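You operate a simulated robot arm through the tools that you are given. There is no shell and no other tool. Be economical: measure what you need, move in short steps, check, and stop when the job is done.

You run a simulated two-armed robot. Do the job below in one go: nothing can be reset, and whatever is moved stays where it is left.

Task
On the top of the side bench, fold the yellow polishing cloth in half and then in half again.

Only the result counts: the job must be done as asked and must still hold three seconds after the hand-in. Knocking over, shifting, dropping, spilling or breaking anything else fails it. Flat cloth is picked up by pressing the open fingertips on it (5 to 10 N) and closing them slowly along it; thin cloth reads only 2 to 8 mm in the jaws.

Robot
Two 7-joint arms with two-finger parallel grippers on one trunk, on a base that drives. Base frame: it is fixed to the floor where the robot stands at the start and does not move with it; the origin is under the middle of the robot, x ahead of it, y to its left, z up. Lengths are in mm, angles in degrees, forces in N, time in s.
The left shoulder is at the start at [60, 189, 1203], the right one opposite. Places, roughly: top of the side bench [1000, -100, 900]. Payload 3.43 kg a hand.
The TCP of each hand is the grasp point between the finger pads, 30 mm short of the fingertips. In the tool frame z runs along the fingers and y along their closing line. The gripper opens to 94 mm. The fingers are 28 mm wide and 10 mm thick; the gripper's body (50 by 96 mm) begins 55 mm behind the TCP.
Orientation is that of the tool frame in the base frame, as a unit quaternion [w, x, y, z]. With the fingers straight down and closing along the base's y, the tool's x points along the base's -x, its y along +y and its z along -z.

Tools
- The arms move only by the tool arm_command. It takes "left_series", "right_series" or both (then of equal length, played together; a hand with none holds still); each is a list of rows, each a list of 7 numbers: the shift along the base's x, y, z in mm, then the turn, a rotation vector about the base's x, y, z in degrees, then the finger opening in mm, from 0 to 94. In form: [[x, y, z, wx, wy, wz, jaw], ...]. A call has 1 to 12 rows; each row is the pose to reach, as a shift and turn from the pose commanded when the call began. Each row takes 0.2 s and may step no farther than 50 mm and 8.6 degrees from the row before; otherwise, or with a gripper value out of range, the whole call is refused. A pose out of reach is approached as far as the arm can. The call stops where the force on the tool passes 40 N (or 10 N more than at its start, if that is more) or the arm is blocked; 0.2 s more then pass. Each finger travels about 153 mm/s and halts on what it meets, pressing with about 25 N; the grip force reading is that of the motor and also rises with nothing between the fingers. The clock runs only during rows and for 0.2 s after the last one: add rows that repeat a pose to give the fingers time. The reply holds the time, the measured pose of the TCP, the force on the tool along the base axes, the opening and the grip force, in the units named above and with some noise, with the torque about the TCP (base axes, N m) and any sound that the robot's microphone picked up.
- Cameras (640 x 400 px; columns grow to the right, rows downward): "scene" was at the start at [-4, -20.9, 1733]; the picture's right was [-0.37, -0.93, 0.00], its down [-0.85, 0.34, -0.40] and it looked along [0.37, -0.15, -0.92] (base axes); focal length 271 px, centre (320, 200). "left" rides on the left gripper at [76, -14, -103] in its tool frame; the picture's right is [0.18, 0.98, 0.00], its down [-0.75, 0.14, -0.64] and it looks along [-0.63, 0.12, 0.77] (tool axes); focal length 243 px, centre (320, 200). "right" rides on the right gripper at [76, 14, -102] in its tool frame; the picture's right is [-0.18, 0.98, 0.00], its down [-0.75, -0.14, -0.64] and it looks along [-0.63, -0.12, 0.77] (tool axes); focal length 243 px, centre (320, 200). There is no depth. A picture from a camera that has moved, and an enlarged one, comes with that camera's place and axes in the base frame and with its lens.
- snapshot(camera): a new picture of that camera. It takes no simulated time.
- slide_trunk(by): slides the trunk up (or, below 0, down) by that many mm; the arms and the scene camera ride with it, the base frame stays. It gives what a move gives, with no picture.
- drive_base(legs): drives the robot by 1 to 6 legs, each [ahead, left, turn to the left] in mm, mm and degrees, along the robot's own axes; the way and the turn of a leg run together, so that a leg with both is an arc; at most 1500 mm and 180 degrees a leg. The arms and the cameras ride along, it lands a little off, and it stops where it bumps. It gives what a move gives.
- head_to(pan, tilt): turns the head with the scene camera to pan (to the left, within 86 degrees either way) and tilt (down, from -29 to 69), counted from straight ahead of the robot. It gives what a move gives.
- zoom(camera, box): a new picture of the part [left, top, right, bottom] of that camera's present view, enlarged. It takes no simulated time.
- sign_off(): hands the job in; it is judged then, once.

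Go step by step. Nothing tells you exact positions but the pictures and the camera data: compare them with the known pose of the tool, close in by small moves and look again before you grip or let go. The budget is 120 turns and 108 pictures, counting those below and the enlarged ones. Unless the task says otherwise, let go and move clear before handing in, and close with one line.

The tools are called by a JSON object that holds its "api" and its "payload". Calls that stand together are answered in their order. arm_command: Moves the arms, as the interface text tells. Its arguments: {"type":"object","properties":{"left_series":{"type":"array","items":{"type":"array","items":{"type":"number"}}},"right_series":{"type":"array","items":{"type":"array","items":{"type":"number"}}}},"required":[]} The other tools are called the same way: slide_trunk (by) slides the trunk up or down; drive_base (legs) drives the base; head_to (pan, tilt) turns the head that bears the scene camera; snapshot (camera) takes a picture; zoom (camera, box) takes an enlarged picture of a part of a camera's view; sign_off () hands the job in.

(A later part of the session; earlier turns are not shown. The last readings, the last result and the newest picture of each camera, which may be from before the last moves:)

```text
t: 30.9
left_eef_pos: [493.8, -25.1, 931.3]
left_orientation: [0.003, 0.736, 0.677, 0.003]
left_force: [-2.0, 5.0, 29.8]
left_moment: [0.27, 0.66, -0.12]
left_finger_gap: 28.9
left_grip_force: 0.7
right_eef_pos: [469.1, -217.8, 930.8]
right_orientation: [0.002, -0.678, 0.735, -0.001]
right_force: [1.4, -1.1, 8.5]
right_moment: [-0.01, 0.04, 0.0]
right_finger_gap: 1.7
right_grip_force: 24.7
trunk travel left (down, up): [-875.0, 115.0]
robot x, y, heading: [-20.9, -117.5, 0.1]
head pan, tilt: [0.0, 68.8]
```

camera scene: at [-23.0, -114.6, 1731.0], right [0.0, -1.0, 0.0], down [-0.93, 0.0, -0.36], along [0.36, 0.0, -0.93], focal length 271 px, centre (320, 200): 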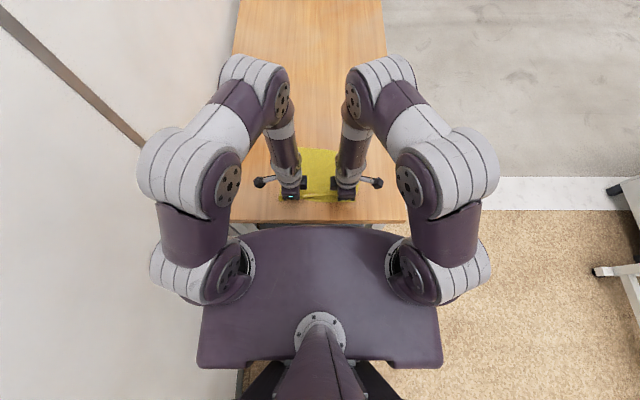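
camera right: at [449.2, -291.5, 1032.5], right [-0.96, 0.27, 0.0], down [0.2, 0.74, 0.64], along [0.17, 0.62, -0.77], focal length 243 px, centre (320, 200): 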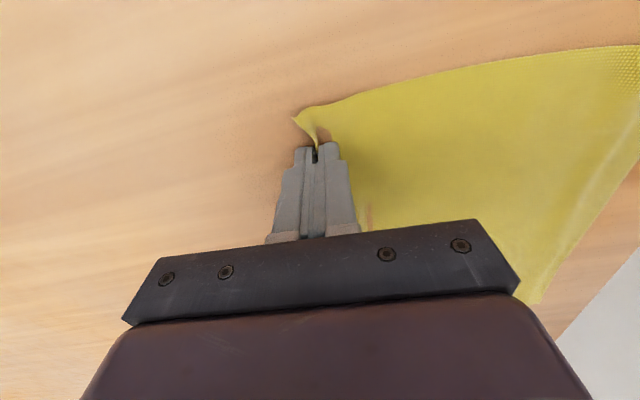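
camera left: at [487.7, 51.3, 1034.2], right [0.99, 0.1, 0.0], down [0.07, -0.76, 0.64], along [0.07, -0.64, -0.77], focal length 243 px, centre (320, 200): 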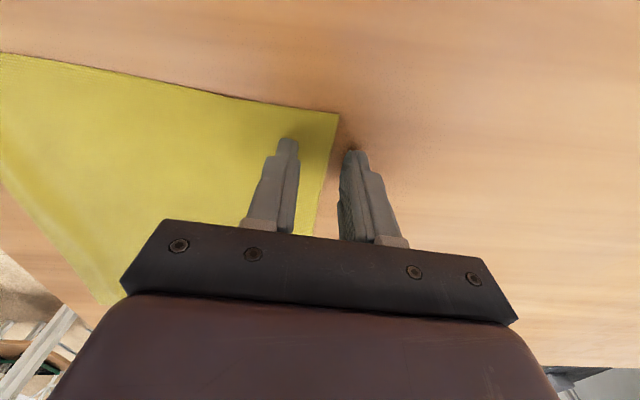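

{"api": "arm_command", "payload": {"left_series": [[0, 0, 0.6, 0, 0, 0, 28], [0, 0, 0.6, 0, 0, 0, 25], [0, 0, 0.6, 0, 0, 0, 22], [0, 0, 0.6, 0, 0, 0, 19], [0, 0, 0.6, 0, 0, 0, 16], [0, 0, 0.6, 0, 0, 0, 13], [0, 0, 0.6, 0, 0, 0, 10], [0, 0, 0.6, 0, 0, 0, 7], [0, 0, 0.6, 0, 0, 0, 4], [0, 0, 0.6, 0, 0, 0, 1], [0, 0, 0.6, 0, 0, 0, 0], [0, 0, 0.6, 0, 0, 0, 0]]}}

{"api": "snapshot", "payload": {"camera": "left"}}

```text
t: 31.6
left_eef_pos: [494.2, -25.9, 931.4]
left_orientation: [0.003, 0.736, 0.677, 0.003]
left_force: [-4.0, 1.6, 17.7]
left_moment: [0.13, 0.43, -0.03]
left_finger_gap: 24.2
left_grip_force: 1.9
right_eef_pos: [470.1, -218.2, 930.3]
right_orientation: [0.002, -0.677, 0.736, -0.001]
right_force: [-2.1, 1.3, 12.6]
right_moment: [0.1, 0.2, -0.01]
right_finger_gap: 1.7
right_grip_force: 25.3
trunk travel left (down, up): [-875.0, 115.0]
robot x, y, heading: [-19.2, -116.4, 0.2]
head pan, tilt: [0.0, 68.8]
stopped in row 3 (left hand): the force on the tool passed its limit (the readings are from after the stop); the commanded pose is now the measured one
```

```text
75 pictures are left
camera left: at [486.4, 50.9, 1033.9], right [0.99, 0.1, 0.01], down [0.07, -0.76, 0.64], along [0.07, -0.64, -0.77], focal length 243 px, centre (320, 200)
```

left: 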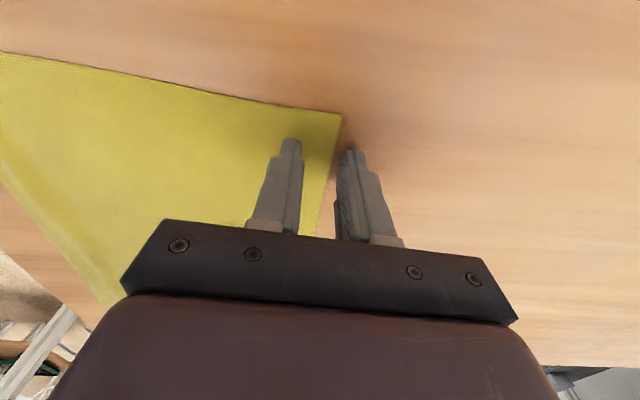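

{"api": "arm_command", "payload": {"left_series": [[0, 0, 0.3, 0, 0, 0, 23], [0, 0, 0.3, 0, 0, 0, 20], [0, 0, 0.3, 0, 0, 0, 17], [0, 0, 0.3, 0, 0, 0, 14], [0, 0, 0.3, 0, 0, 0, 11], [0, 0, 0.2, 0, 0, 0, 8], [0, 0, 0.2, 0, 0, 0, 5], [0, 0, 0.2, 0, 0, 0, 2], [0, 0, 0.2, 0, 0, 0, 0], [0, 0, 0.2, 0, 0, 0, 0]]}}

{"api": "snapshot", "payload": {"camera": "left"}}

```text
t: 33.8
left_eef_pos: [492.1, -25.5, 931.3]
left_orientation: [0.002, 0.736, 0.677, 0.002]
left_force: [-2.8, 1.5, 20.5]
left_moment: [0.09, 0.23, -0.01]
left_finger_gap: 2.0
left_grip_force: 25.2
right_eef_pos: [468.0, -217.9, 930.1]
right_orientation: [0.001, -0.677, 0.736, -0.002]
right_force: [3.9, -0.3, 19.8]
right_moment: [0.04, 0.02, -0.03]
right_finger_gap: 1.9
right_grip_force: 24.7
trunk travel left (down, up): [-875.0, 115.0]
robot x, y, heading: [-19.5, -119.2, 0.2]
head pan, tilt: [0.0, 68.8]
```

```text
74 pictures are left
camera left: at [484.9, 51.2, 1033.8], right [0.99, 0.1, 0.01], down [0.07, -0.76, 0.64], along [0.07, -0.64, -0.77], focal length 243 px, centre (320, 200)
```

left: 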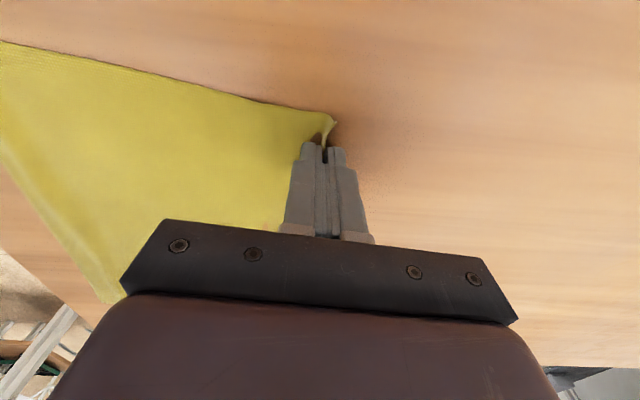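

Both hands now grip right at the edge, about 2 mm in the jaws. I'll lift in an arc to the midpoint with a slight tilt and check.

{"api": "arm_command", "payload": {"left_series": [[-2, 0, 19.5, 0, -1, 0, 0], [-8, 1, 38, 0, -2, 0, 0], [-18, 2, 55.6, 0, -4, 0, 0], [-31, 3, 70.7, 0, -6, 0, 0], [-47, 4, 83, 0, -8, 0, 0], [-66, 6, 92.4, 0, -10, 0, 0], [-86, 8, 98, 0, -11, 0, 0], [-106, 9, 100, 0, -12, 0, 0]], "right_series": [[-2, 0, 19.5, 0, -1, 0, 0], [-7.5, 1, 38, 0, -2, 0, 0], [-17, 2, 55.6, 0, -4, 0, 0], [-29, 3, 70.7, 0, -6, 0, 0], [-44, 4, 83, 0, -8, 0, 0], [-61, 6, 92.4, 0, -10, 0, 0], [-80, 8, 98, 0, -11, 0, 0], [-99, 9, 100, 0, -12, 0, 0]]}}

{"api": "snapshot", "payload": {"camera": "left"}}

{"api": "snapshot", "payload": {"camera": "right"}}

{"api": "snapshot", "payload": {"camera": "scene"}}

```text
t: 35.6
left_eef_pos: [386.7, -16.1, 1030.1]
left_orientation: [0.072, 0.732, 0.673, 0.078]
left_force: [0.1, -0.2, -0.1]
left_moment: [0.01, -0.01, 0.01]
left_finger_gap: 1.9
left_grip_force: 24.9
right_eef_pos: [371.0, -209.2, 1029.4]
right_orientation: [0.076, -0.672, 0.733, -0.071]
right_force: [-1.5, -0.3, -0.7]
right_moment: [0.01, 0.01, 0.0]
right_finger_gap: 2.0
right_grip_force: 24.8
trunk travel left (down, up): [-875.0, 115.0]
robot x, y, heading: [-19.8, -116.6, 0.4]
head pan, tilt: [0.0, 68.8]
```

```text
73 pictures are left
camera left: at [357.8, 60.7, 1129.7], right [0.97, 0.1, 0.21], down [-0.06, -0.76, 0.64], along [0.23, -0.64, -0.73], focal length 243 px, centre (320, 200)
```

left: 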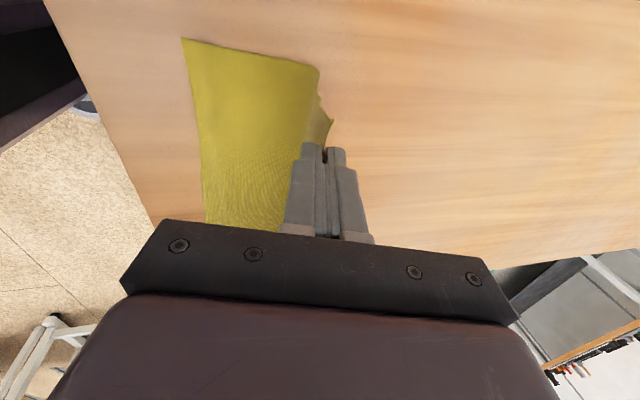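

```text
72 pictures are left
camera right: at [328.5, -282.8, 1124.1], right [-0.94, 0.27, -0.2], down [0.07, 0.74, 0.67], along [0.33, 0.62, -0.71], focal length 243 px, centre (320, 200)
```

right: 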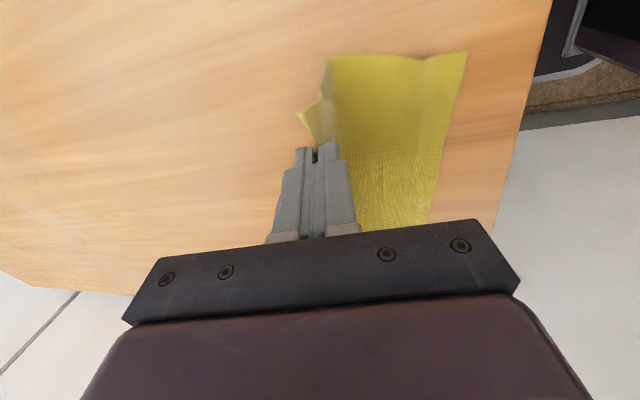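

```text
71 pictures are left
camera scene: at [-26.1, -114.8, 1730.8], right [0.0, -1.0, 0.0], down [-0.93, 0.0, -0.36], along [0.36, 0.0, -0.93], focal length 271 px, centre (320, 200)
```

scene: 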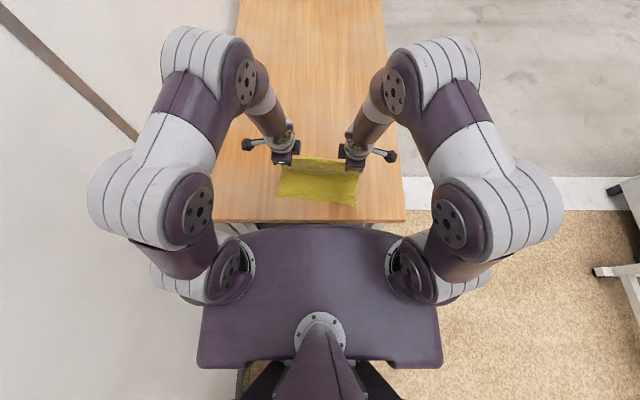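

The fold is forming well. Before lowering, I'll zoom in to see where the near edge lies now.

{"api": "zoom", "payload": {"camera": "scene", "box": [260, 140, 388, 220]}}

```text
5.00 times, centred on (324, 180) of scene
camera zoom: at [-26.1, -114.8, 1730.8], right [0.0, -1.0, 0.0], down [-0.93, 0.0, -0.36], along [0.36, 0.0, -0.93], focal length 1353 px, centre (300, 300)
```

zoom: 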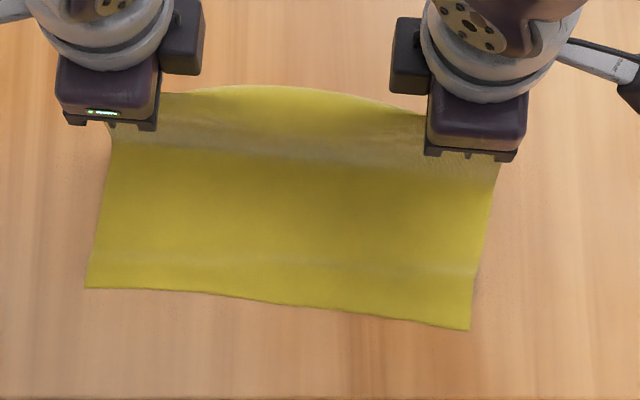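

The bottom layer shifted a little: its near corners are now (303,27) and (274,-226). I've adjusted the landing points and will carry on down to just above the cloth.

{"api": "arm_command", "payload": {"left_series": [[-18, 2, -2, 0, -1.5, 0, 0], [-35, 4, -7, 0, -3, 0, 0], [-51, 6, -16, 0, -4.5, 0, 0], [-65, 8, -28, 0, -6, 0, 0], [-76, 10, -42, 0, -7.5, 0, 0], [-85, 12, -59, 0, -9, 0, 0], [-90, 13, -75, 0, -10.5, 0, 0], [-92, 14, -88, 0, -12, 0, 0]], "right_series": [[-19, 2, -2, 0, -1.5, 0, 0], [-37.5, 4, -7, 0, -3, 0, 0], [-54.5, 6, -16, 0, -4.5, 0, 0], [-69, 8, -28, 0, -6, 0, 0], [-81, 10, -42, 0, -7.5, 0, 0], [-90.5, 12, -59, 0, -9, 0, 0], [-96, 14, -75, 0, -10.5, 0, 0], [-98, 15, -88, 0, -12, 0, 0]]}}

{"api": "snapshot", "payload": {"camera": "left"}}

{"api": "snapshot", "payload": {"camera": "right"}}

{"api": "zoom", "payload": {"camera": "scene", "box": [260, 140, 388, 220]}}

```text
t: 37.4
left_eef_pos: [297.7, -2.1, 940.3]
left_orientation: [0.142, 0.721, 0.661, 0.153]
left_force: [-0.6, -0.6, 0.0]
left_moment: [0.0, 0.05, 0.0]
left_finger_gap: 1.8
left_grip_force: 25.0
left hand out of reach, approached as far as the arm can: row 4, 5
right_eef_pos: [274.6, -195.8, 938.8]
right_orientation: [0.152, -0.662, 0.72, -0.14]
right_force: [-0.3, -0.6, 0.2]
right_moment: [-0.02, 0.02, 0.02]
right_finger_gap: 1.6
right_grip_force: 25.0
right hand out of reach, approached as far as the arm can: row 4
trunk travel left (down, up): [-875.0, 115.0]
robot x, y, heading: [-20.8, -117.8, 0.3]
head pan, tilt: [0.0, 68.8]
```

```text
69 pictures are left
camera left: at [248.9, 74.2, 1031.3], right [0.91, 0.1, 0.41], down [-0.19, -0.76, 0.62], along [0.37, -0.64, -0.67], focal length 243 px, centre (320, 200)
```

left: 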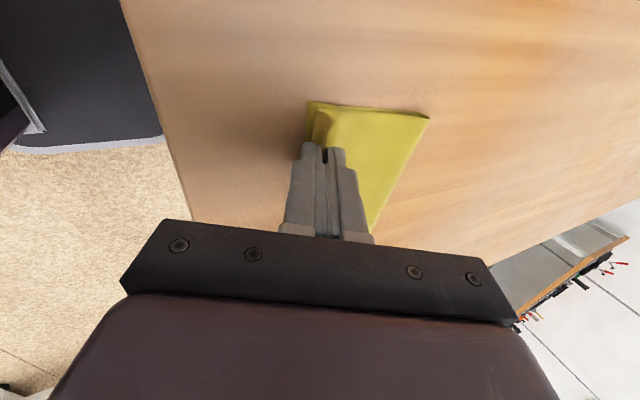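

```text
68 pictures are left
camera right: at [214.9, -268.1, 1023.5], right [-0.88, 0.27, -0.39], down [-0.07, 0.74, 0.67], along [0.47, 0.62, -0.63], focal length 243 px, centre (320, 200)
```

right: 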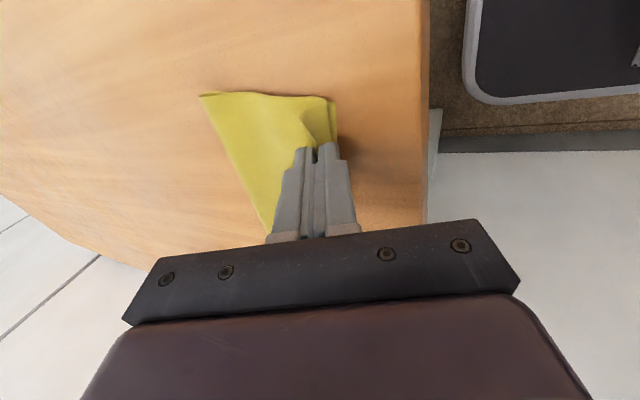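

```text
5.00 times, centred on (324, 180) of scene
camera zoom: at [-21.8, -114.4, 1730.8], right [0.0, -1.0, 0.0], down [-0.93, 0.0, -0.36], along [0.36, 0.0, -0.93], focal length 1353 px, centre (300, 300)
```

zoom: 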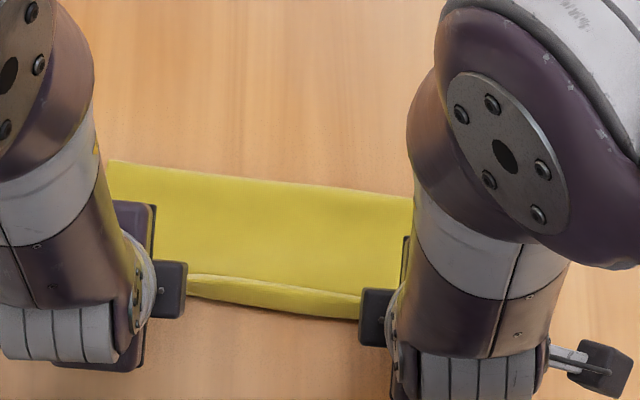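

The top edge is almost in place. I'll nudge it 5 mm toward me and set it down.

{"api": "arm_command", "payload": {"left_series": [[-3, 0, -1, 0, 0, 0, 0], [-5, 0, -2, 0, 0, 0, 0], [-5, 0, -3.5, 0, 0, 0, 0], [-5, 0, -5, 0, 0, 0, 0]], "right_series": [[-3, 0, -1, 0, 0, 0, 0], [-5, 0, -2, 0, 0, 0, 0], [-5, 0, -3.5, 0, 0, 0, 0], [-5, 0, -5, 0, 0, 0, 0]]}}

{"api": "snapshot", "payload": {"camera": "left"}}

{"api": "snapshot", "payload": {"camera": "right"}}

```text
t: 38.4
left_eef_pos: [292.9, -1.4, 936.8]
left_orientation: [0.141, 0.72, 0.662, 0.153]
left_force: [-0.5, -0.9, 1.0]
left_moment: [0.0, 0.0, 0.03]
left_finger_gap: 2.0
left_grip_force: 24.7
right_eef_pos: [269.2, -194.4, 935.0]
right_orientation: [0.153, -0.662, 0.72, -0.14]
right_force: [0.8, -0.3, 3.2]
right_moment: [0.03, -0.03, -0.02]
right_finger_gap: 1.9
right_grip_force: 25.3
trunk travel left (down, up): [-875.0, 115.0]
robot x, y, heading: [-21.0, -117.4, 0.1]
head pan, tilt: [0.0, 68.8]
```

```text
66 pictures are left
camera left: at [244.0, 74.2, 1027.1], right [0.91, 0.1, 0.41], down [-0.19, -0.76, 0.62], along [0.37, -0.64, -0.67], focal length 243 px, centre (320, 200)
```

left: 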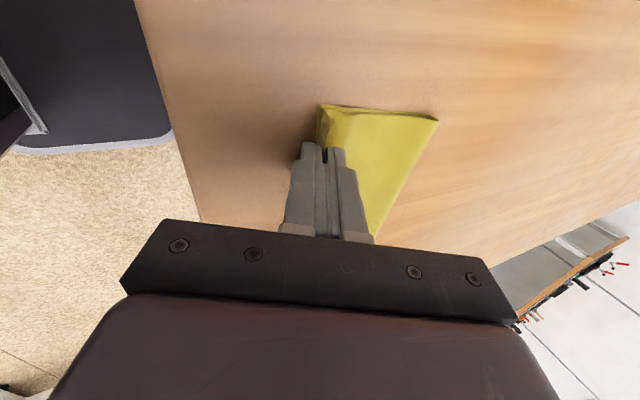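

```text
65 pictures are left
camera right: at [209.5, -267.6, 1019.7], right [-0.88, 0.27, -0.39], down [-0.07, 0.74, 0.67], along [0.47, 0.62, -0.63], focal length 243 px, centre (320, 200)
```

right: 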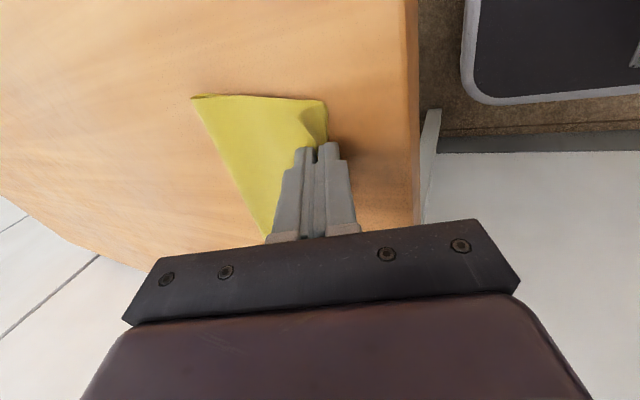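

The top edge sits on the near edge on both sides. I'll release it and pull out along the finger axis.

{"api": "arm_command", "payload": {"left_series": [[0, 0, 0, 0, 0, 0, 5], [0, 0, 1.5, 0, 0, 0, 10], [0, 0, 3, 0, 0, 0, 16], [-2, 0, 8, 0, 0, 0, 18], [-6, 0, 18, 0, 0, 0, 18], [-12, 5, 35, 0, 0, 0, 18], [-12, 20, 60, 0, 3, 0, 18], [-12, 45, 85, 0, 8, 0, 18], [-10, 80, 100, 0, 14, 0, 18], [-5, 115, 110, 0, 20, 0, 20]], "right_series": [[0, 0, 0, 0, 0, 0, 5], [0, 0, 1.5, 0, 0, 0, 10], [0, 0, 3, 0, 0, 0, 16], [-2, 0, 8, 0, 0, 0, 18], [-6, 0, 18, 0, 0, 0, 18], [-12, -5, 35, 0, 0, 0, 18], [-12, -20, 60, 0, 3, 0, 18], [-12, -45, 85, 0, 8, 0, 18], [-10, -80, 100, 0, 14, 0, 18], [-5, -115, 110, 0, 20, 0, 20]]}}

{"api": "zoom", "payload": {"camera": "scene", "box": [220, 100, 420, 225]}}

```text
t: 40.6
left_eef_pos: [290.0, 113.0, 1044.4]
left_orientation: [0.022, 0.736, 0.676, 0.023]
left_force: [1.3, 0.4, -0.8]
left_moment: [-0.03, 0.06, 0.02]
left_finger_gap: 19.9
left_grip_force: 0.1
right_eef_pos: [268.0, -309.2, 1045.1]
right_orientation: [0.023, -0.676, 0.736, -0.021]
right_force: [0.8, -0.7, -0.4]
right_moment: [0.02, 0.03, -0.01]
right_finger_gap: 20.0
right_grip_force: 0.1
trunk travel left (down, up): [-875.0, 115.0]
robot x, y, heading: [-18.8, -115.7, 0.4]
head pan, tilt: [0.0, 68.8]
```

```text
3.20 times, centred on (320, 162) of scene
camera zoom: at [-14.6, -114.2, 1730.7], right [0.0, -1.0, 0.0], down [-0.93, 0.0, -0.36], along [0.36, 0.0, -0.93], focal length 866 px, centre (320, 320)
```

zoom: 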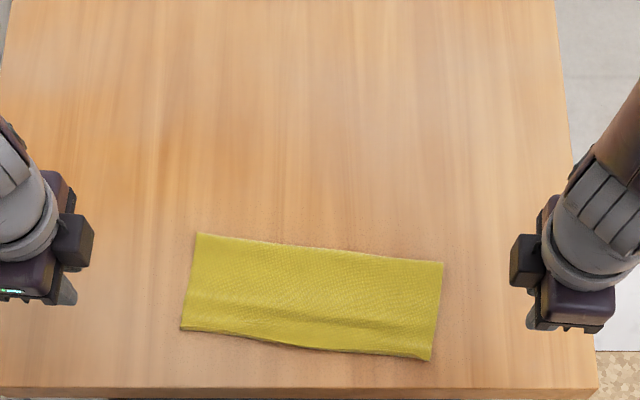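

Fold 1 looks clean. I'll take a closer look to get the corners.

{"api": "zoom", "payload": {"camera": "scene", "box": [268, 165, 364, 225]}}

```text
6.67 times, centred on (316, 195) of scene
camera zoom: at [-14.6, -114.2, 1730.7], right [0.0, -1.0, 0.0], down [-0.93, 0.0, -0.36], along [0.36, 0.0, -0.93], focal length 1805 px, centre (347, 233)
```

zoom: 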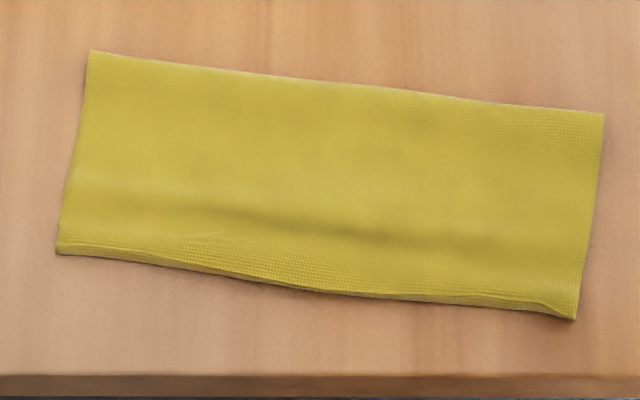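

Fold 1 is good, with corners at about (406,18), (371,-244), (261,-225) and (296,28). For fold 2 the right hand will carry the left edge onto the right edge, so I'll clear the left hand and level the right first.

{"api": "arm_command", "payload": {"left_series": [[-10, 10, 15, 0, 2, 0, 20], [-25, 25, 35, 0, 4, 0, 20], [-45, 45, 60, 0, 4, 0, 20], [-60, 50, 90, 0, 4, 0, 20]], "right_series": [[0, 0, 10, 0, 2, 0, 28], [0, 0, 20, 0, 4, 0, 28], [0, 0, 30, 0, 4, 0, 28], [0, 0, 35, 0, 4, 0, 28]]}}

{"api": "arm_command", "payload": {"right_series": [[7, 27, 0, 0, 0, -7.7, 28], [14, 54, 0, 0, 0, -15.4, 28], [21, 81, 0, 0, 0, -23.1, 28], [28, 108, 0, 0, 0, -30.8, 28], [35, 136, 0, 0, 0, -38.5, 28], [42, 163, 0, 0, 0, -46.2, 28], [49, 190, -10, 0, 0, -54, 28], [56, 217, -25, 0, 0, -61.7, 28], [63, 244, -45, 0, 0, -69.4, 28], [70, 271, -65, 0, 0, -77.1, 28], [76, 298, -85, 0, 0, -84.8, 28], [82, 326, -110, 0, 0, -92.5, 28]]}}

{"api": "snapshot", "payload": {"camera": "right"}}

{"api": "snapshot", "payload": {"camera": "scene"}}

```text
t: 41.6
left_eef_pos: [221.6, 159.1, 1112.5]
left_orientation: [0.014, 0.737, 0.676, 0.002]
left_force: [-0.1, -0.1, 0.4]
left_moment: [0.01, 0.0, -0.03]
left_finger_gap: 19.7
left_grip_force: 0.1
left hand out of reach, approached as far as the arm can: row 2, 3, 4
right_eef_pos: [262.5, -311.4, 1078.7]
right_orientation: [0.0, -0.677, 0.736, 0.0]
right_force: [-0.9, -0.2, 0.7]
right_moment: [0.04, -0.03, 0.02]
right_finger_gap: 28.0
right_grip_force: 0.0
trunk travel left (down, up): [-875.0, 115.0]
robot x, y, heading: [-19.5, -117.0, -0.1]
head pan, tilt: [0.0, 68.8]
```

```text
t: 44.2
left_eef_pos: [224.9, 161.2, 1111.9]
left_orientation: [0.014, 0.736, 0.676, 0.001]
left_force: [1.0, -0.2, 0.3]
left_moment: [0.03, -0.01, 0.0]
left_finger_gap: 20.3
left_grip_force: 0.1
right_eef_pos: [346.6, 18.2, 971.3]
right_orientation: [-0.001, 0.064, 0.998, 0.0]
right_force: [-0.5, 0.5, 0.2]
right_moment: [-0.04, 0.0, -0.02]
right_finger_gap: 27.9
right_grip_force: 0.1
right hand out of reach, approached as far as the arm can: row 2, 3, 4, 5, 6, 7, 8, 9
trunk travel left (down, up): [-875.0, 115.0]
robot x, y, heading: [-18.8, -118.1, 0.4]
head pan, tilt: [0.0, 68.8]
```

```text
62 pictures are left
camera right: at [273.9, 42.2, 1073.3], right [0.31, 0.95, 0.0], down [0.73, -0.24, 0.64], along [0.61, -0.2, -0.77], focal length 243 px, centre (320, 200)
```

right: 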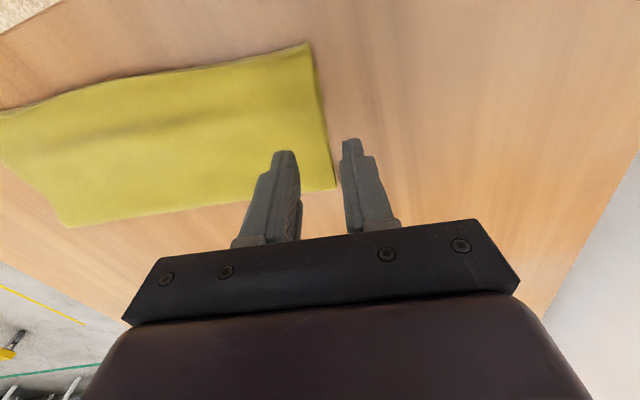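

```text
61 pictures are left
camera scene: at [-21.5, -114.0, 1730.8], right [0.0, -1.0, 0.0], down [-0.93, 0.0, -0.36], along [0.36, 0.0, -0.93], focal length 271 px, centre (320, 200)
```

scene: 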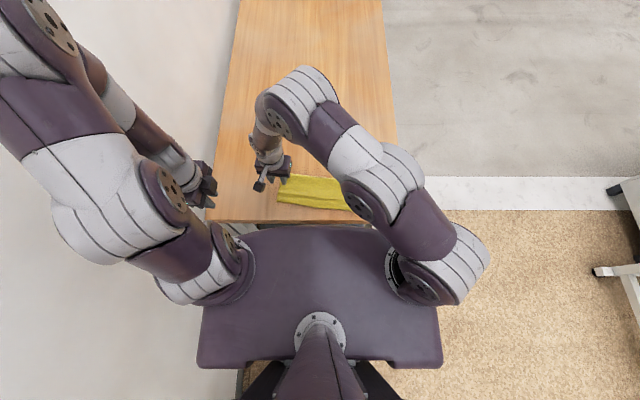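

The left edge midpoint is at about (346,24), and the hand is lined up with it. I'll descend gently.

{"api": "arm_command", "payload": {"right_series": [[0, 0, -12, 0, 0, 0, 28], [0, 0, -22, 0, 0, 0, 28], [0, 0, -29, 0, 0, 0, 28], [0, 0, -33, 0, 0, 0, 28], [0, 0, -35, 0, 0, 0, 28], [0, 0, -37, 0, 0, 0, 28]]}}

{"api": "snapshot", "payload": {"camera": "right"}}

```text
t: 45.6
left_eef_pos: [222.9, 159.7, 1113.1]
left_orientation: [0.015, 0.736, 0.677, 0.002]
left_force: [-0.8, -0.2, -0.2]
left_moment: [-0.01, 0.01, 0.01]
left_finger_gap: 19.9
left_grip_force: 0.1
right_eef_pos: [347.0, 16.9, 934.1]
right_orientation: [0.0, 0.064, 0.998, 0.001]
right_force: [0.2, -0.1, 0.0]
right_moment: [0.01, 0.0, -0.01]
right_finger_gap: 28.1
right_grip_force: 0.0
trunk travel left (down, up): [-875.0, 115.0]
robot x, y, heading: [-19.0, -117.3, 0.2]
head pan, tilt: [0.0, 68.8]
```

```text
60 pictures are left
camera right: at [273.3, 41.8, 1035.8], right [0.31, 0.95, 0.0], down [0.73, -0.24, 0.64], along [0.61, -0.2, -0.77], focal length 243 px, centre (320, 200)
```

right: 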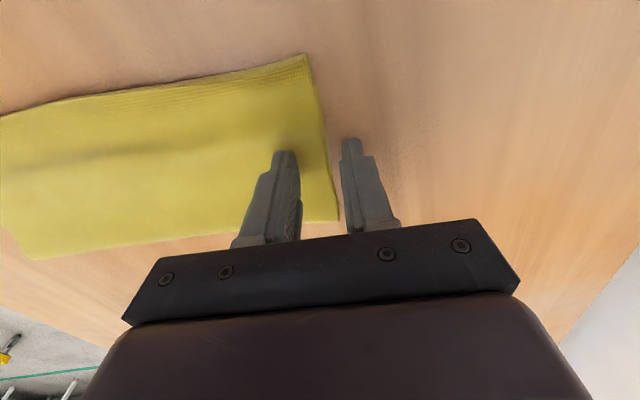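

{"api": "arm_command", "payload": {"right_series": [[0, 0, -1, 0, 0, 0, 28], [0, 0, -2, 0, 0, 0, 28], [0, 0, -2.6, 0, 0, 0, 28]]}}

```text
t: 46.4
left_eef_pos: [223.4, 160.1, 1112.9]
left_orientation: [0.016, 0.736, 0.677, 0.002]
left_force: [-0.1, -0.5, -0.5]
left_moment: [-0.02, -0.01, 0.05]
left_finger_gap: 19.9
left_grip_force: 0.0
right_eef_pos: [346.9, 15.8, 931.6]
right_orientation: [0.0, 0.064, 0.998, 0.001]
right_force: [-1.0, -0.5, 0.6]
right_moment: [-0.01, 0.0, -0.02]
right_finger_gap: 28.0
right_grip_force: 0.0
trunk travel left (down, up): [-875.0, 115.0]
robot x, y, heading: [-21.4, -116.8, 0.2]
head pan, tilt: [0.0, 68.8]
```

{"api": "arm_command", "payload": {"right_series": [[0, 1, -0.8, 0, 0, 0, 28], [0, 2, -1.3, 0, 0, 0, 28]]}}

```text
t: 47.0
left_eef_pos: [222.3, 159.4, 1113.2]
left_orientation: [0.015, 0.736, 0.677, 0.003]
left_force: [-0.1, 0.0, -0.2]
left_moment: [0.03, -0.01, 0.01]
left_finger_gap: 19.9
left_grip_force: 0.1
right_eef_pos: [346.5, 18.0, 931.6]
right_orientation: [0.002, 0.063, 0.998, 0.002]
right_force: [2.1, -5.3, 18.0]
right_moment: [-0.53, 0.03, 0.02]
right_finger_gap: 30.4
right_grip_force: 2.5
trunk travel left (down, up): [-875.0, 115.0]
robot x, y, heading: [-20.0, -116.1, 0.3]
head pan, tilt: [0.0, 68.8]
```

I have contact at 18 N, so I'll ease up slightly and close.

{"api": "arm_command", "payload": {"right_series": [[0, 0, 0.3, 0, 0, 0, 28], [0, 0, 0.3, 0, 0, 0, 25], [0, 0, 0.3, 0, 0, 0, 22], [0, 0, 0.3, 0, 0, 0, 19], [0, 0, 0.3, 0, 0, 0, 16], [0, 0, 0.3, 0, 0, 0, 13], [0, 0, 0.2, 0, 0, 0, 10], [0, 0, 0.2, 0, 0, 0, 7], [0, 0, 0.2, 0, 0, 0, 4], [0, 0, 0.2, 0, 0, 0, 1], [0, 0, 0.2, 0, 0, 0, 0], [0, 0, 0.2, 0, 0, 0, 0]]}}

{"api": "snapshot", "payload": {"camera": "right"}}

```text
t: 49.6
left_eef_pos: [222.6, 160.1, 1113.6]
left_orientation: [0.015, 0.736, 0.677, 0.002]
left_force: [0.3, -0.3, 0.0]
left_moment: [-0.03, 0.03, 0.01]
left_finger_gap: 19.9
left_grip_force: 0.0
right_eef_pos: [345.5, 17.2, 929.9]
right_orientation: [0.0, 0.064, 0.998, 0.002]
right_force: [2.2, -2.5, 24.3]
right_moment: [-0.31, 0.02, 0.03]
right_finger_gap: 3.6
right_grip_force: 25.3
trunk travel left (down, up): [-875.0, 115.0]
robot x, y, heading: [-21.7, -114.3, 0.3]
head pan, tilt: [0.0, 68.8]
```

```text
59 pictures are left
camera right: at [272.5, 42.7, 1032.9], right [0.31, 0.95, 0.0], down [0.73, -0.24, 0.64], along [0.61, -0.2, -0.77], focal length 243 px, centre (320, 200)
```

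right: 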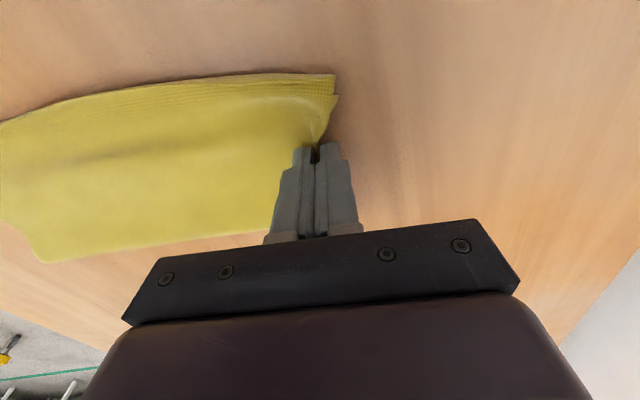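

The gap is 3.6 mm, consistent with both plies. I'll lift a little to confirm.

{"api": "arm_command", "payload": {"right_series": [[0, 0, 10, 0, 0, 0, 0], [0, -2, 20, 0, 0, 0, 0], [-1, -6, 32, 0, 0, 0, 0]]}}

{"api": "snapshot", "payload": {"camera": "right"}}

{"api": "zoom", "payload": {"camera": "scene", "box": [244, 150, 372, 230]}}

```text
t: 50.4
left_eef_pos: [224.7, 160.3, 1113.0]
left_orientation: [0.014, 0.736, 0.677, 0.001]
left_force: [-0.8, 0.0, 1.1]
left_moment: [0.04, 0.04, -0.03]
left_finger_gap: 19.5
left_grip_force: 0.1
right_eef_pos: [344.9, 11.7, 962.1]
right_orientation: [-0.002, 0.063, 0.998, 0.001]
right_force: [0.0, -0.9, -0.3]
right_moment: [-0.04, 0.0, -0.01]
right_finger_gap: 3.3
right_grip_force: 25.2
trunk travel left (down, up): [-875.0, 115.0]
robot x, y, heading: [-18.0, -116.8, -0.0]
head pan, tilt: [0.0, 68.8]
```

```text
58 pictures are left
camera right: at [272.8, 36.9, 1064.0], right [0.31, 0.95, 0.0], down [0.73, -0.24, 0.64], along [0.61, -0.2, -0.77], focal length 243 px, centre (320, 200)
```

right: 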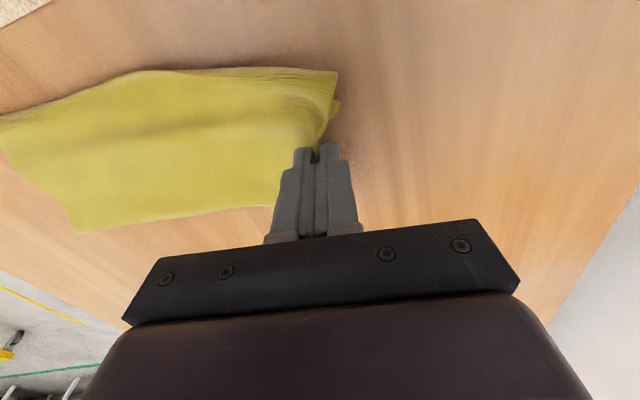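

```text
5.00 times, centred on (308, 190) of scene
camera zoom: at [-22.6, -114.6, 1730.7], right [0.0, -1.0, 0.0], down [-0.93, 0.0, -0.36], along [0.36, 0.0, -0.93], focal length 1353 px, centre (380, 250)
```

zoom: 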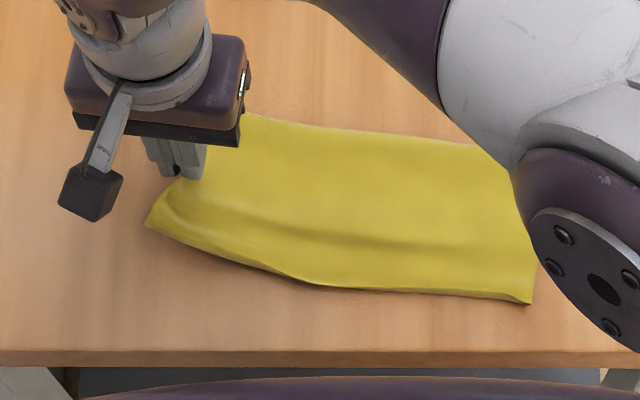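

Both layers come up together. I'll arc over to the midpoint with a gradual tilt and check again.

{"api": "arm_command", "payload": {"right_series": [[-1.3, -11.5, 25, 2, 0, 0, 0], [-3, -27.5, 45, 4, 0, 0, 0], [-5.2, -47, 61, 6, 0, 0, 0], [-7.7, -70, 73, 8, 0, 0, 0], [-10.5, -95.5, 80, 10, 0, 0, 0], [-13, -122, 82, 12, 0, 0, 0]]}}

{"api": "snapshot", "payload": {"camera": "right"}}

{"api": "zoom", "payload": {"camera": "scene", "box": [244, 130, 404, 230]}}

```text
t: 51.8
left_eef_pos: [221.6, 159.6, 1113.3]
left_orientation: [0.014, 0.736, 0.677, 0.003]
left_force: [-0.2, -0.2, 0.1]
left_moment: [0.01, -0.02, 0.02]
left_finger_gap: 19.9
left_grip_force: 0.1
right_eef_pos: [331.8, -111.1, 1043.6]
right_orientation: [-0.006, 0.064, 0.992, 0.105]
right_force: [-0.2, -0.3, 0.2]
right_moment: [-0.03, -0.02, 0.0]
right_finger_gap: 3.3
right_grip_force: 24.9
trunk travel left (down, up): [-875.0, 115.0]
robot x, y, heading: [-19.3, -112.3, 0.3]
head pan, tilt: [0.0, 68.8]
```

```text
56 pictures are left
camera right: at [258.5, -108.3, 1148.9], right [0.31, 0.93, 0.2], down [0.73, -0.37, 0.58], along [0.61, -0.03, -0.79], focal length 243 px, centre (320, 200)
```

right: 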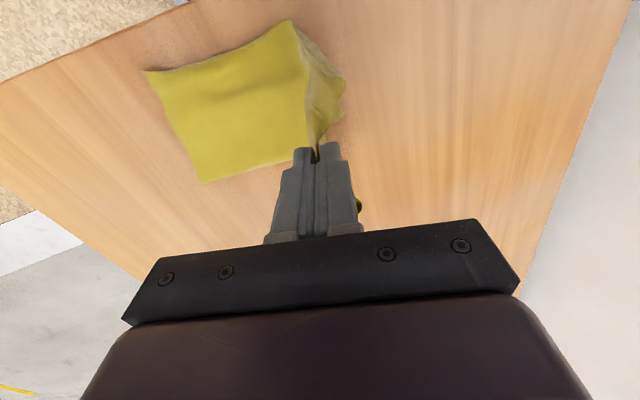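

```text
4.00 times, centred on (324, 180) of scene
camera zoom: at [-23.0, -116.2, 1730.8], right [0.0, -1.0, 0.0], down [-0.93, 0.0, -0.36], along [0.36, 0.0, -0.93], focal length 1083 px, centre (304, 280)
```

zoom: 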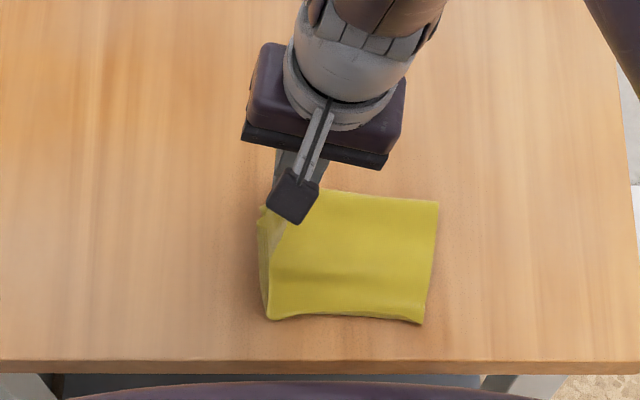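

The bottom layer's right edge midpoint is now at about (314,-220). I'll continue down with an adjusted landing point, stopping just above it.

{"api": "arm_command", "payload": {"right_series": [[-3, -22, -2, 1.6, 0, -0.5, 0], [-6, -43, -8, 3.2, 0, -1, 0], [-9, -62.5, -18, 4.8, 0, -1.5, 0], [-11, -79.5, -31, 6.4, 0, -2, 0], [-13, -94, -47, 8, 0, -2.5, 0], [-15, -105, -65, 9.6, 0, -3, 0], [-16, -111.5, -84, 11.2, 0, -3.5, 0], [-17, -114, -99, 12.8, 0, -4, 0]]}}

{"api": "snapshot", "payload": {"camera": "right"}}

{"api": "zoom", "payload": {"camera": "scene", "box": [276, 130, 404, 230]}}

```text
t: 53.6
left_eef_pos: [224.4, 160.1, 1112.6]
left_orientation: [0.014, 0.736, 0.677, 0.002]
left_force: [-0.2, 0.0, 0.2]
left_moment: [0.02, 0.01, 0.01]
left_finger_gap: 19.9
left_grip_force: 0.0
right_eef_pos: [316.3, -224.0, 944.7]
right_orientation: [-0.011, 0.097, 0.972, 0.215]
right_force: [0.3, -0.2, -0.2]
right_moment: [-0.03, 0.06, 0.01]
right_finger_gap: 3.3
right_grip_force: 25.4
trunk travel left (down, up): [-875.0, 115.0]
robot x, y, heading: [-21.8, -116.4, -0.1]
head pan, tilt: [0.0, 68.8]
```

```text
54 pictures are left
camera right: at [242.2, -238.2, 1047.3], right [0.37, 0.84, 0.4], down [0.7, -0.53, 0.48], along [0.61, 0.1, -0.78], focal length 243 px, centre (320, 200)
```

right: 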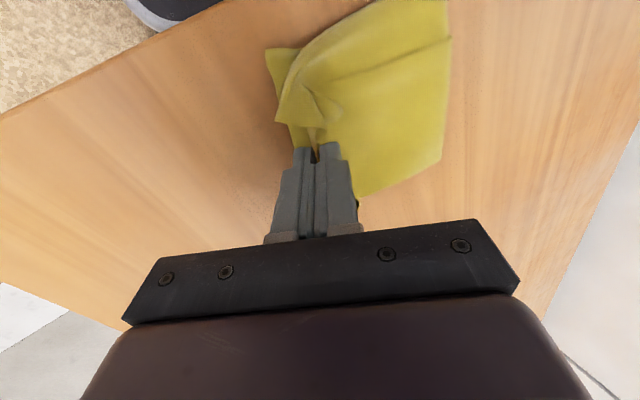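

```text
4.00 times, centred on (340, 180) of scene
camera zoom: at [-22.2, -115.0, 1730.8], right [0.0, -1.0, 0.0], down [-0.93, 0.0, -0.36], along [0.36, 0.0, -0.93], focal length 1083 px, centre (240, 280)
```

zoom: 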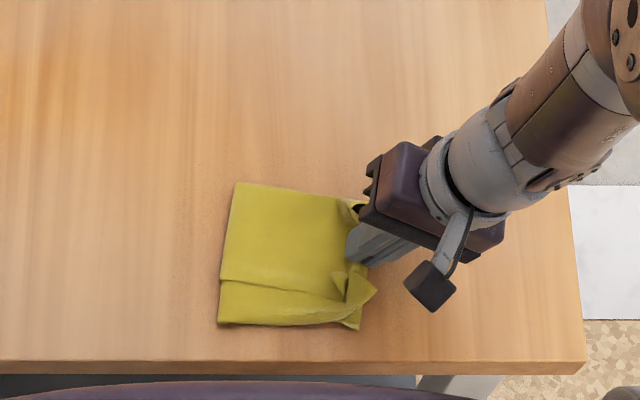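

The edge is over, but the near corner looks bent. I'll look closer.

{"api": "zoom", "payload": {"camera": "scene", "box": [320, 170, 384, 215]}}

{"api": "zoom", "payload": {"camera": "right", "box": [240, 0, 480, 200]}}

```text
8.89 times, centred on (352, 192) of scene
camera zoom: at [-22.2, -115.0, 1730.8], right [0.0, -1.0, 0.0], down [-0.93, 0.0, -0.36], along [0.36, 0.0, -0.93], focal length 2406 px, centre (36, 267)
```

zoom: 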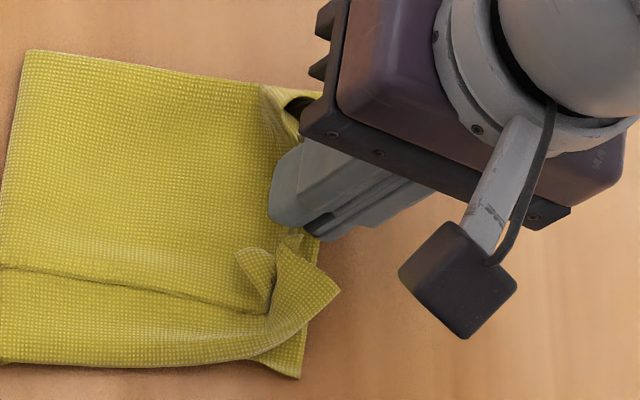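

```text
2.00 times, centred on (360, 100) of right
camera zoom: at [242.2, -238.2, 1047.3], right [0.37, 0.84, 0.4], down [0.7, -0.53, 0.48], along [0.61, 0.1, -0.78], focal length 485 px, centre (240, 400)
```

zoom: 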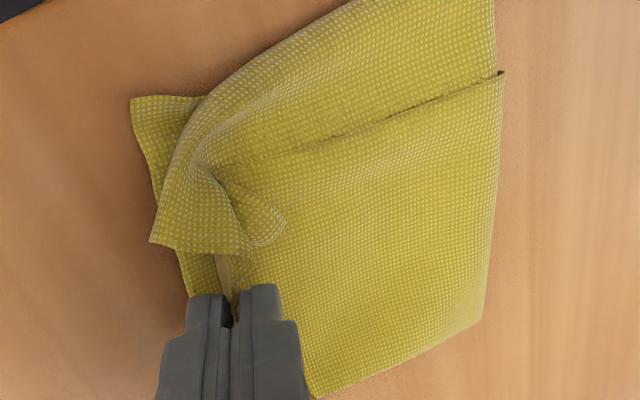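

The near wing of the lifted flap looks tucked or pleated. I'll back up the arc while still holding it and look again.

{"api": "arm_command", "payload": {"right_series": [[1, 2.5, 15, -1.6, 0, 0.5, 0], [2, 9, 34, -3.2, 0, 1, 0], [4, 20, 52, -4.8, 0, 1.5, 0], [6, 34, 68, -6.4, 0, 2, 0]]}}

{"api": "zoom", "payload": {"camera": "right", "box": [140, 0, 400, 200]}}

{"api": "zoom", "payload": {"camera": "scene", "box": [290, 150, 386, 225]}}

{"api": "snapshot", "payload": {"camera": "left"}}

```text
t: 54.6
left_eef_pos: [224.1, 162.1, 1112.2]
left_orientation: [0.015, 0.736, 0.677, 0.002]
left_force: [0.2, 0.4, -0.2]
left_moment: [0.03, -0.03, 0.0]
left_finger_gap: 19.9
left_grip_force: 0.1
right_eef_pos: [320.3, -189.8, 1013.7]
right_orientation: [-0.007, 0.08, 0.984, 0.159]
right_force: [-0.6, 0.0, -0.2]
right_moment: [-0.04, 0.0, -0.02]
right_finger_gap: 3.5
right_grip_force: 25.4
trunk travel left (down, up): [-875.0, 115.0]
robot x, y, heading: [-21.6, -117.1, 0.2]
head pan, tilt: [0.0, 68.8]
```

```text
2.00 times, centred on (270, 100) of right
camera zoom: at [247.9, -195.7, 1117.2], right [0.34, 0.89, 0.3], down [0.72, -0.45, 0.53], along [0.61, 0.03, -0.79], focal length 485 px, centre (420, 400)
```

zoom: 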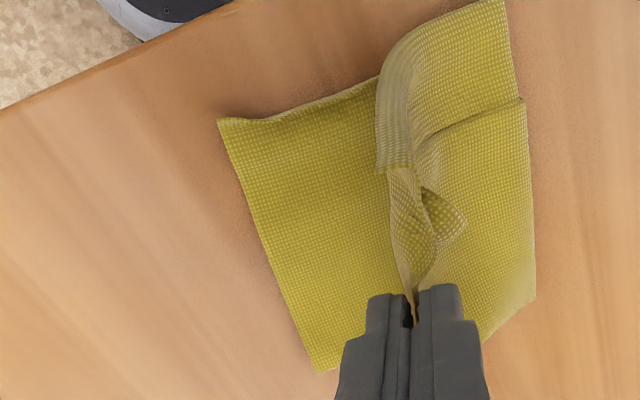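

```text
5.33 times, centred on (338, 188) of scene
camera zoom: at [-22.8, -113.7, 1730.8], right [0.0, -1.0, 0.0], down [-0.93, 0.0, -0.36], along [0.36, 0.0, -0.93], focal length 1444 px, centre (224, 267)
```

zoom: 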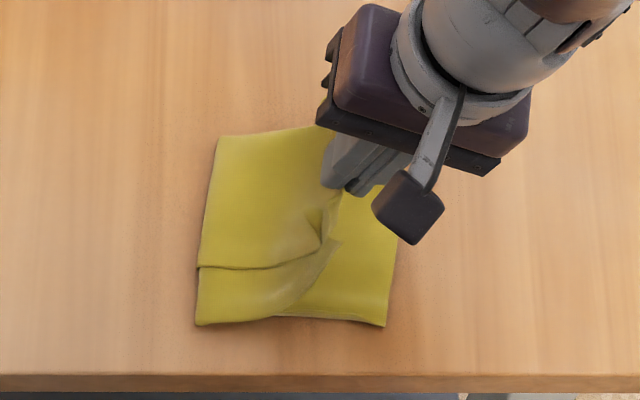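

```text
48 pictures are left
camera left: at [213.9, 239.6, 1213.6], right [0.99, 0.1, 0.02], down [0.06, -0.75, 0.66], along [0.08, -0.65, -0.75], focal length 243 px, centre (320, 200)
```

left: 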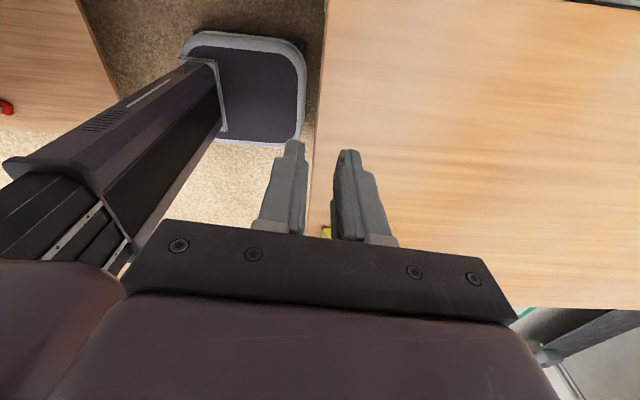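

The two plies slid over each other: gripping only the middle let the open near side shear. I'll take the flap back and lay it flat, and next time grip it nearer the open corner so the plies stay together.

{"api": "arm_command", "payload": {"right_series": [[3, 20, 18, -2, 0, 0.2, 0], [6, 45, 26, -4, 0, 0.4, 0], [9, 72, 30, -5.5, 0, 0.6, 0], [12, 98, 29, -7.5, 0, 0.8, 0], [15, 124, 25, -9.5, 0, 1, 0], [18, 148, 14, -12, 0, 1.2, 0], [20, 168, 0, -14, 0, 1.4, 0], [22, 185, -20, -16, 0, 1.6, 0], [24, 198, -42, -18, 0, 2, 0], [25, 208, -62, -18.4, 0, 2, 0], [25, 214, -74, -18.4, 0, 2, 0], [25, 216, -78, -18.4, 0, 2, 0]]}}

{"api": "zoom", "payload": {"camera": "scene", "box": [244, 140, 388, 230]}}

```text
t: 57.2
left_eef_pos: [223.7, 161.4, 1112.8]
left_orientation: [0.014, 0.736, 0.677, 0.001]
left_force: [-0.2, 0.5, 0.0]
left_moment: [0.02, -0.02, 0.03]
left_finger_gap: 19.8
left_grip_force: 0.0
right_eef_pos: [346.7, 26.8, 936.4]
right_orientation: [0.002, 0.063, 0.998, 0.001]
right_force: [-0.3, -0.8, 0.0]
right_moment: [0.01, 0.01, 0.01]
right_finger_gap: 2.8
right_grip_force: 25.1
trunk travel left (down, up): [-875.0, 115.0]
robot x, y, heading: [-15.8, -115.8, 0.2]
head pan, tilt: [0.0, 68.8]
```

```text
4.44 times, centred on (316, 185) of scene
camera zoom: at [-22.5, -114.5, 1730.8], right [0.0, -1.0, 0.0], down [-0.93, 0.0, -0.36], along [0.36, 0.0, -0.93], focal length 1203 px, centre (338, 267)
```

zoom: 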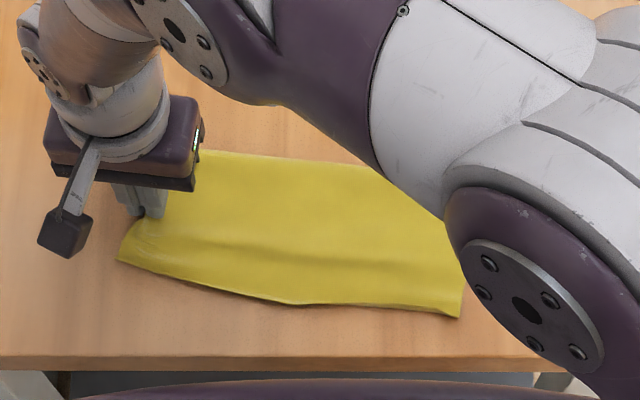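

The flap is back nearly flat. I'll pull slightly taut, set it down, release, and move aside to look.

{"api": "arm_command", "payload": {"right_series": [[0, 4, 0, 0, 0, 0, 0], [0, 7, -2, 0, 0, 0, 0], [0, 7, -4, 0, 0, 0, 4], [0, 7, -4, 0, 0, 0, 10], [0, 7, -3, 0, 0, 0, 18], [0, 7, -2, 0, 0, 0, 28], [0, 7, 10, 0, 0, 0, 30], [0, 10, 40, 0, 0, 0, 30], [0, 10, 80, 0, 0, 0, 30], [20, 30, 110, 0, 0, 0, 30], [60, 45, 125, 0, 0, 0, 30], [100, 50, 130, 0, 0, 0, 30]]}}

{"api": "zoom", "payload": {"camera": "scene", "box": [244, 140, 388, 230]}}

{"api": "snapshot", "payload": {"camera": "right"}}

```text
t: 59.8
left_eef_pos: [224.7, 159.7, 1112.7]
left_orientation: [0.014, 0.736, 0.677, 0.001]
left_force: [0.0, 0.3, -0.1]
left_moment: [0.01, 0.02, -0.02]
left_finger_gap: 20.2
left_grip_force: 0.0
right_eef_pos: [442.9, 72.0, 1062.9]
right_orientation: [0.0, 0.063, 0.998, 0.0]
right_force: [0.2, -0.6, -0.1]
right_moment: [-0.01, 0.04, 0.0]
right_finger_gap: 30.0
right_grip_force: 0.0
right hand out of reach, approached as far as the arm can: row 12
trunk travel left (down, up): [-875.0, 115.0]
robot x, y, heading: [-18.8, -115.0, 0.2]
head pan, tilt: [0.0, 68.8]
```

```text
4.44 times, centred on (316, 185) of scene
camera zoom: at [-20.5, -114.6, 1730.8], right [0.0, -1.0, 0.0], down [-0.93, 0.0, -0.36], along [0.36, 0.0, -0.93], focal length 1203 px, centre (338, 267)
```

zoom: 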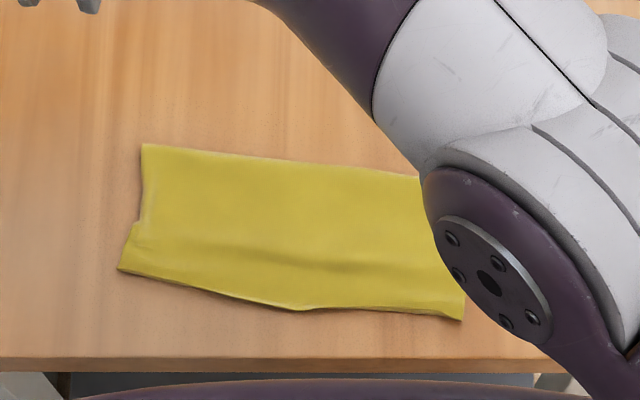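

```text
45 pictures are left
camera right: at [369.9, 97.2, 1164.0], right [0.31, 0.95, 0.0], down [0.73, -0.24, 0.64], along [0.61, -0.2, -0.77], focal length 243 px, centre (320, 200)
```

right: 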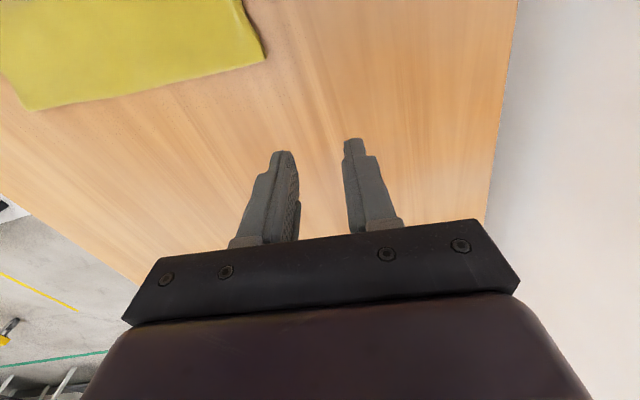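

{"api": "zoom", "payload": {"camera": "scene", "box": [264, 165, 344, 215]}}

```text
8.00 times, centred on (304, 190) of scene
camera zoom: at [-20.5, -114.6, 1730.8], right [0.0, -1.0, 0.0], down [-0.93, 0.0, -0.36], along [0.36, 0.0, -0.93], focal length 2166 px, centre (448, 280)
```

zoom: 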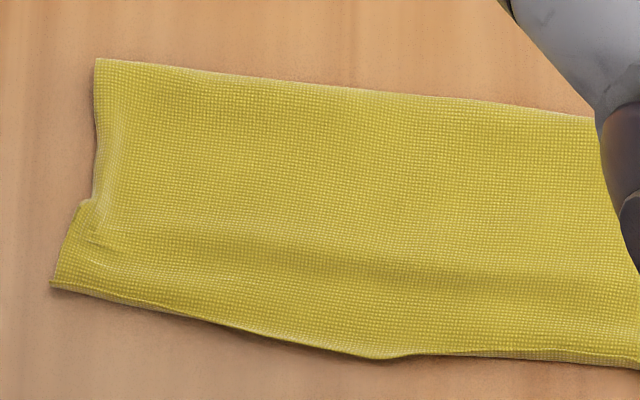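

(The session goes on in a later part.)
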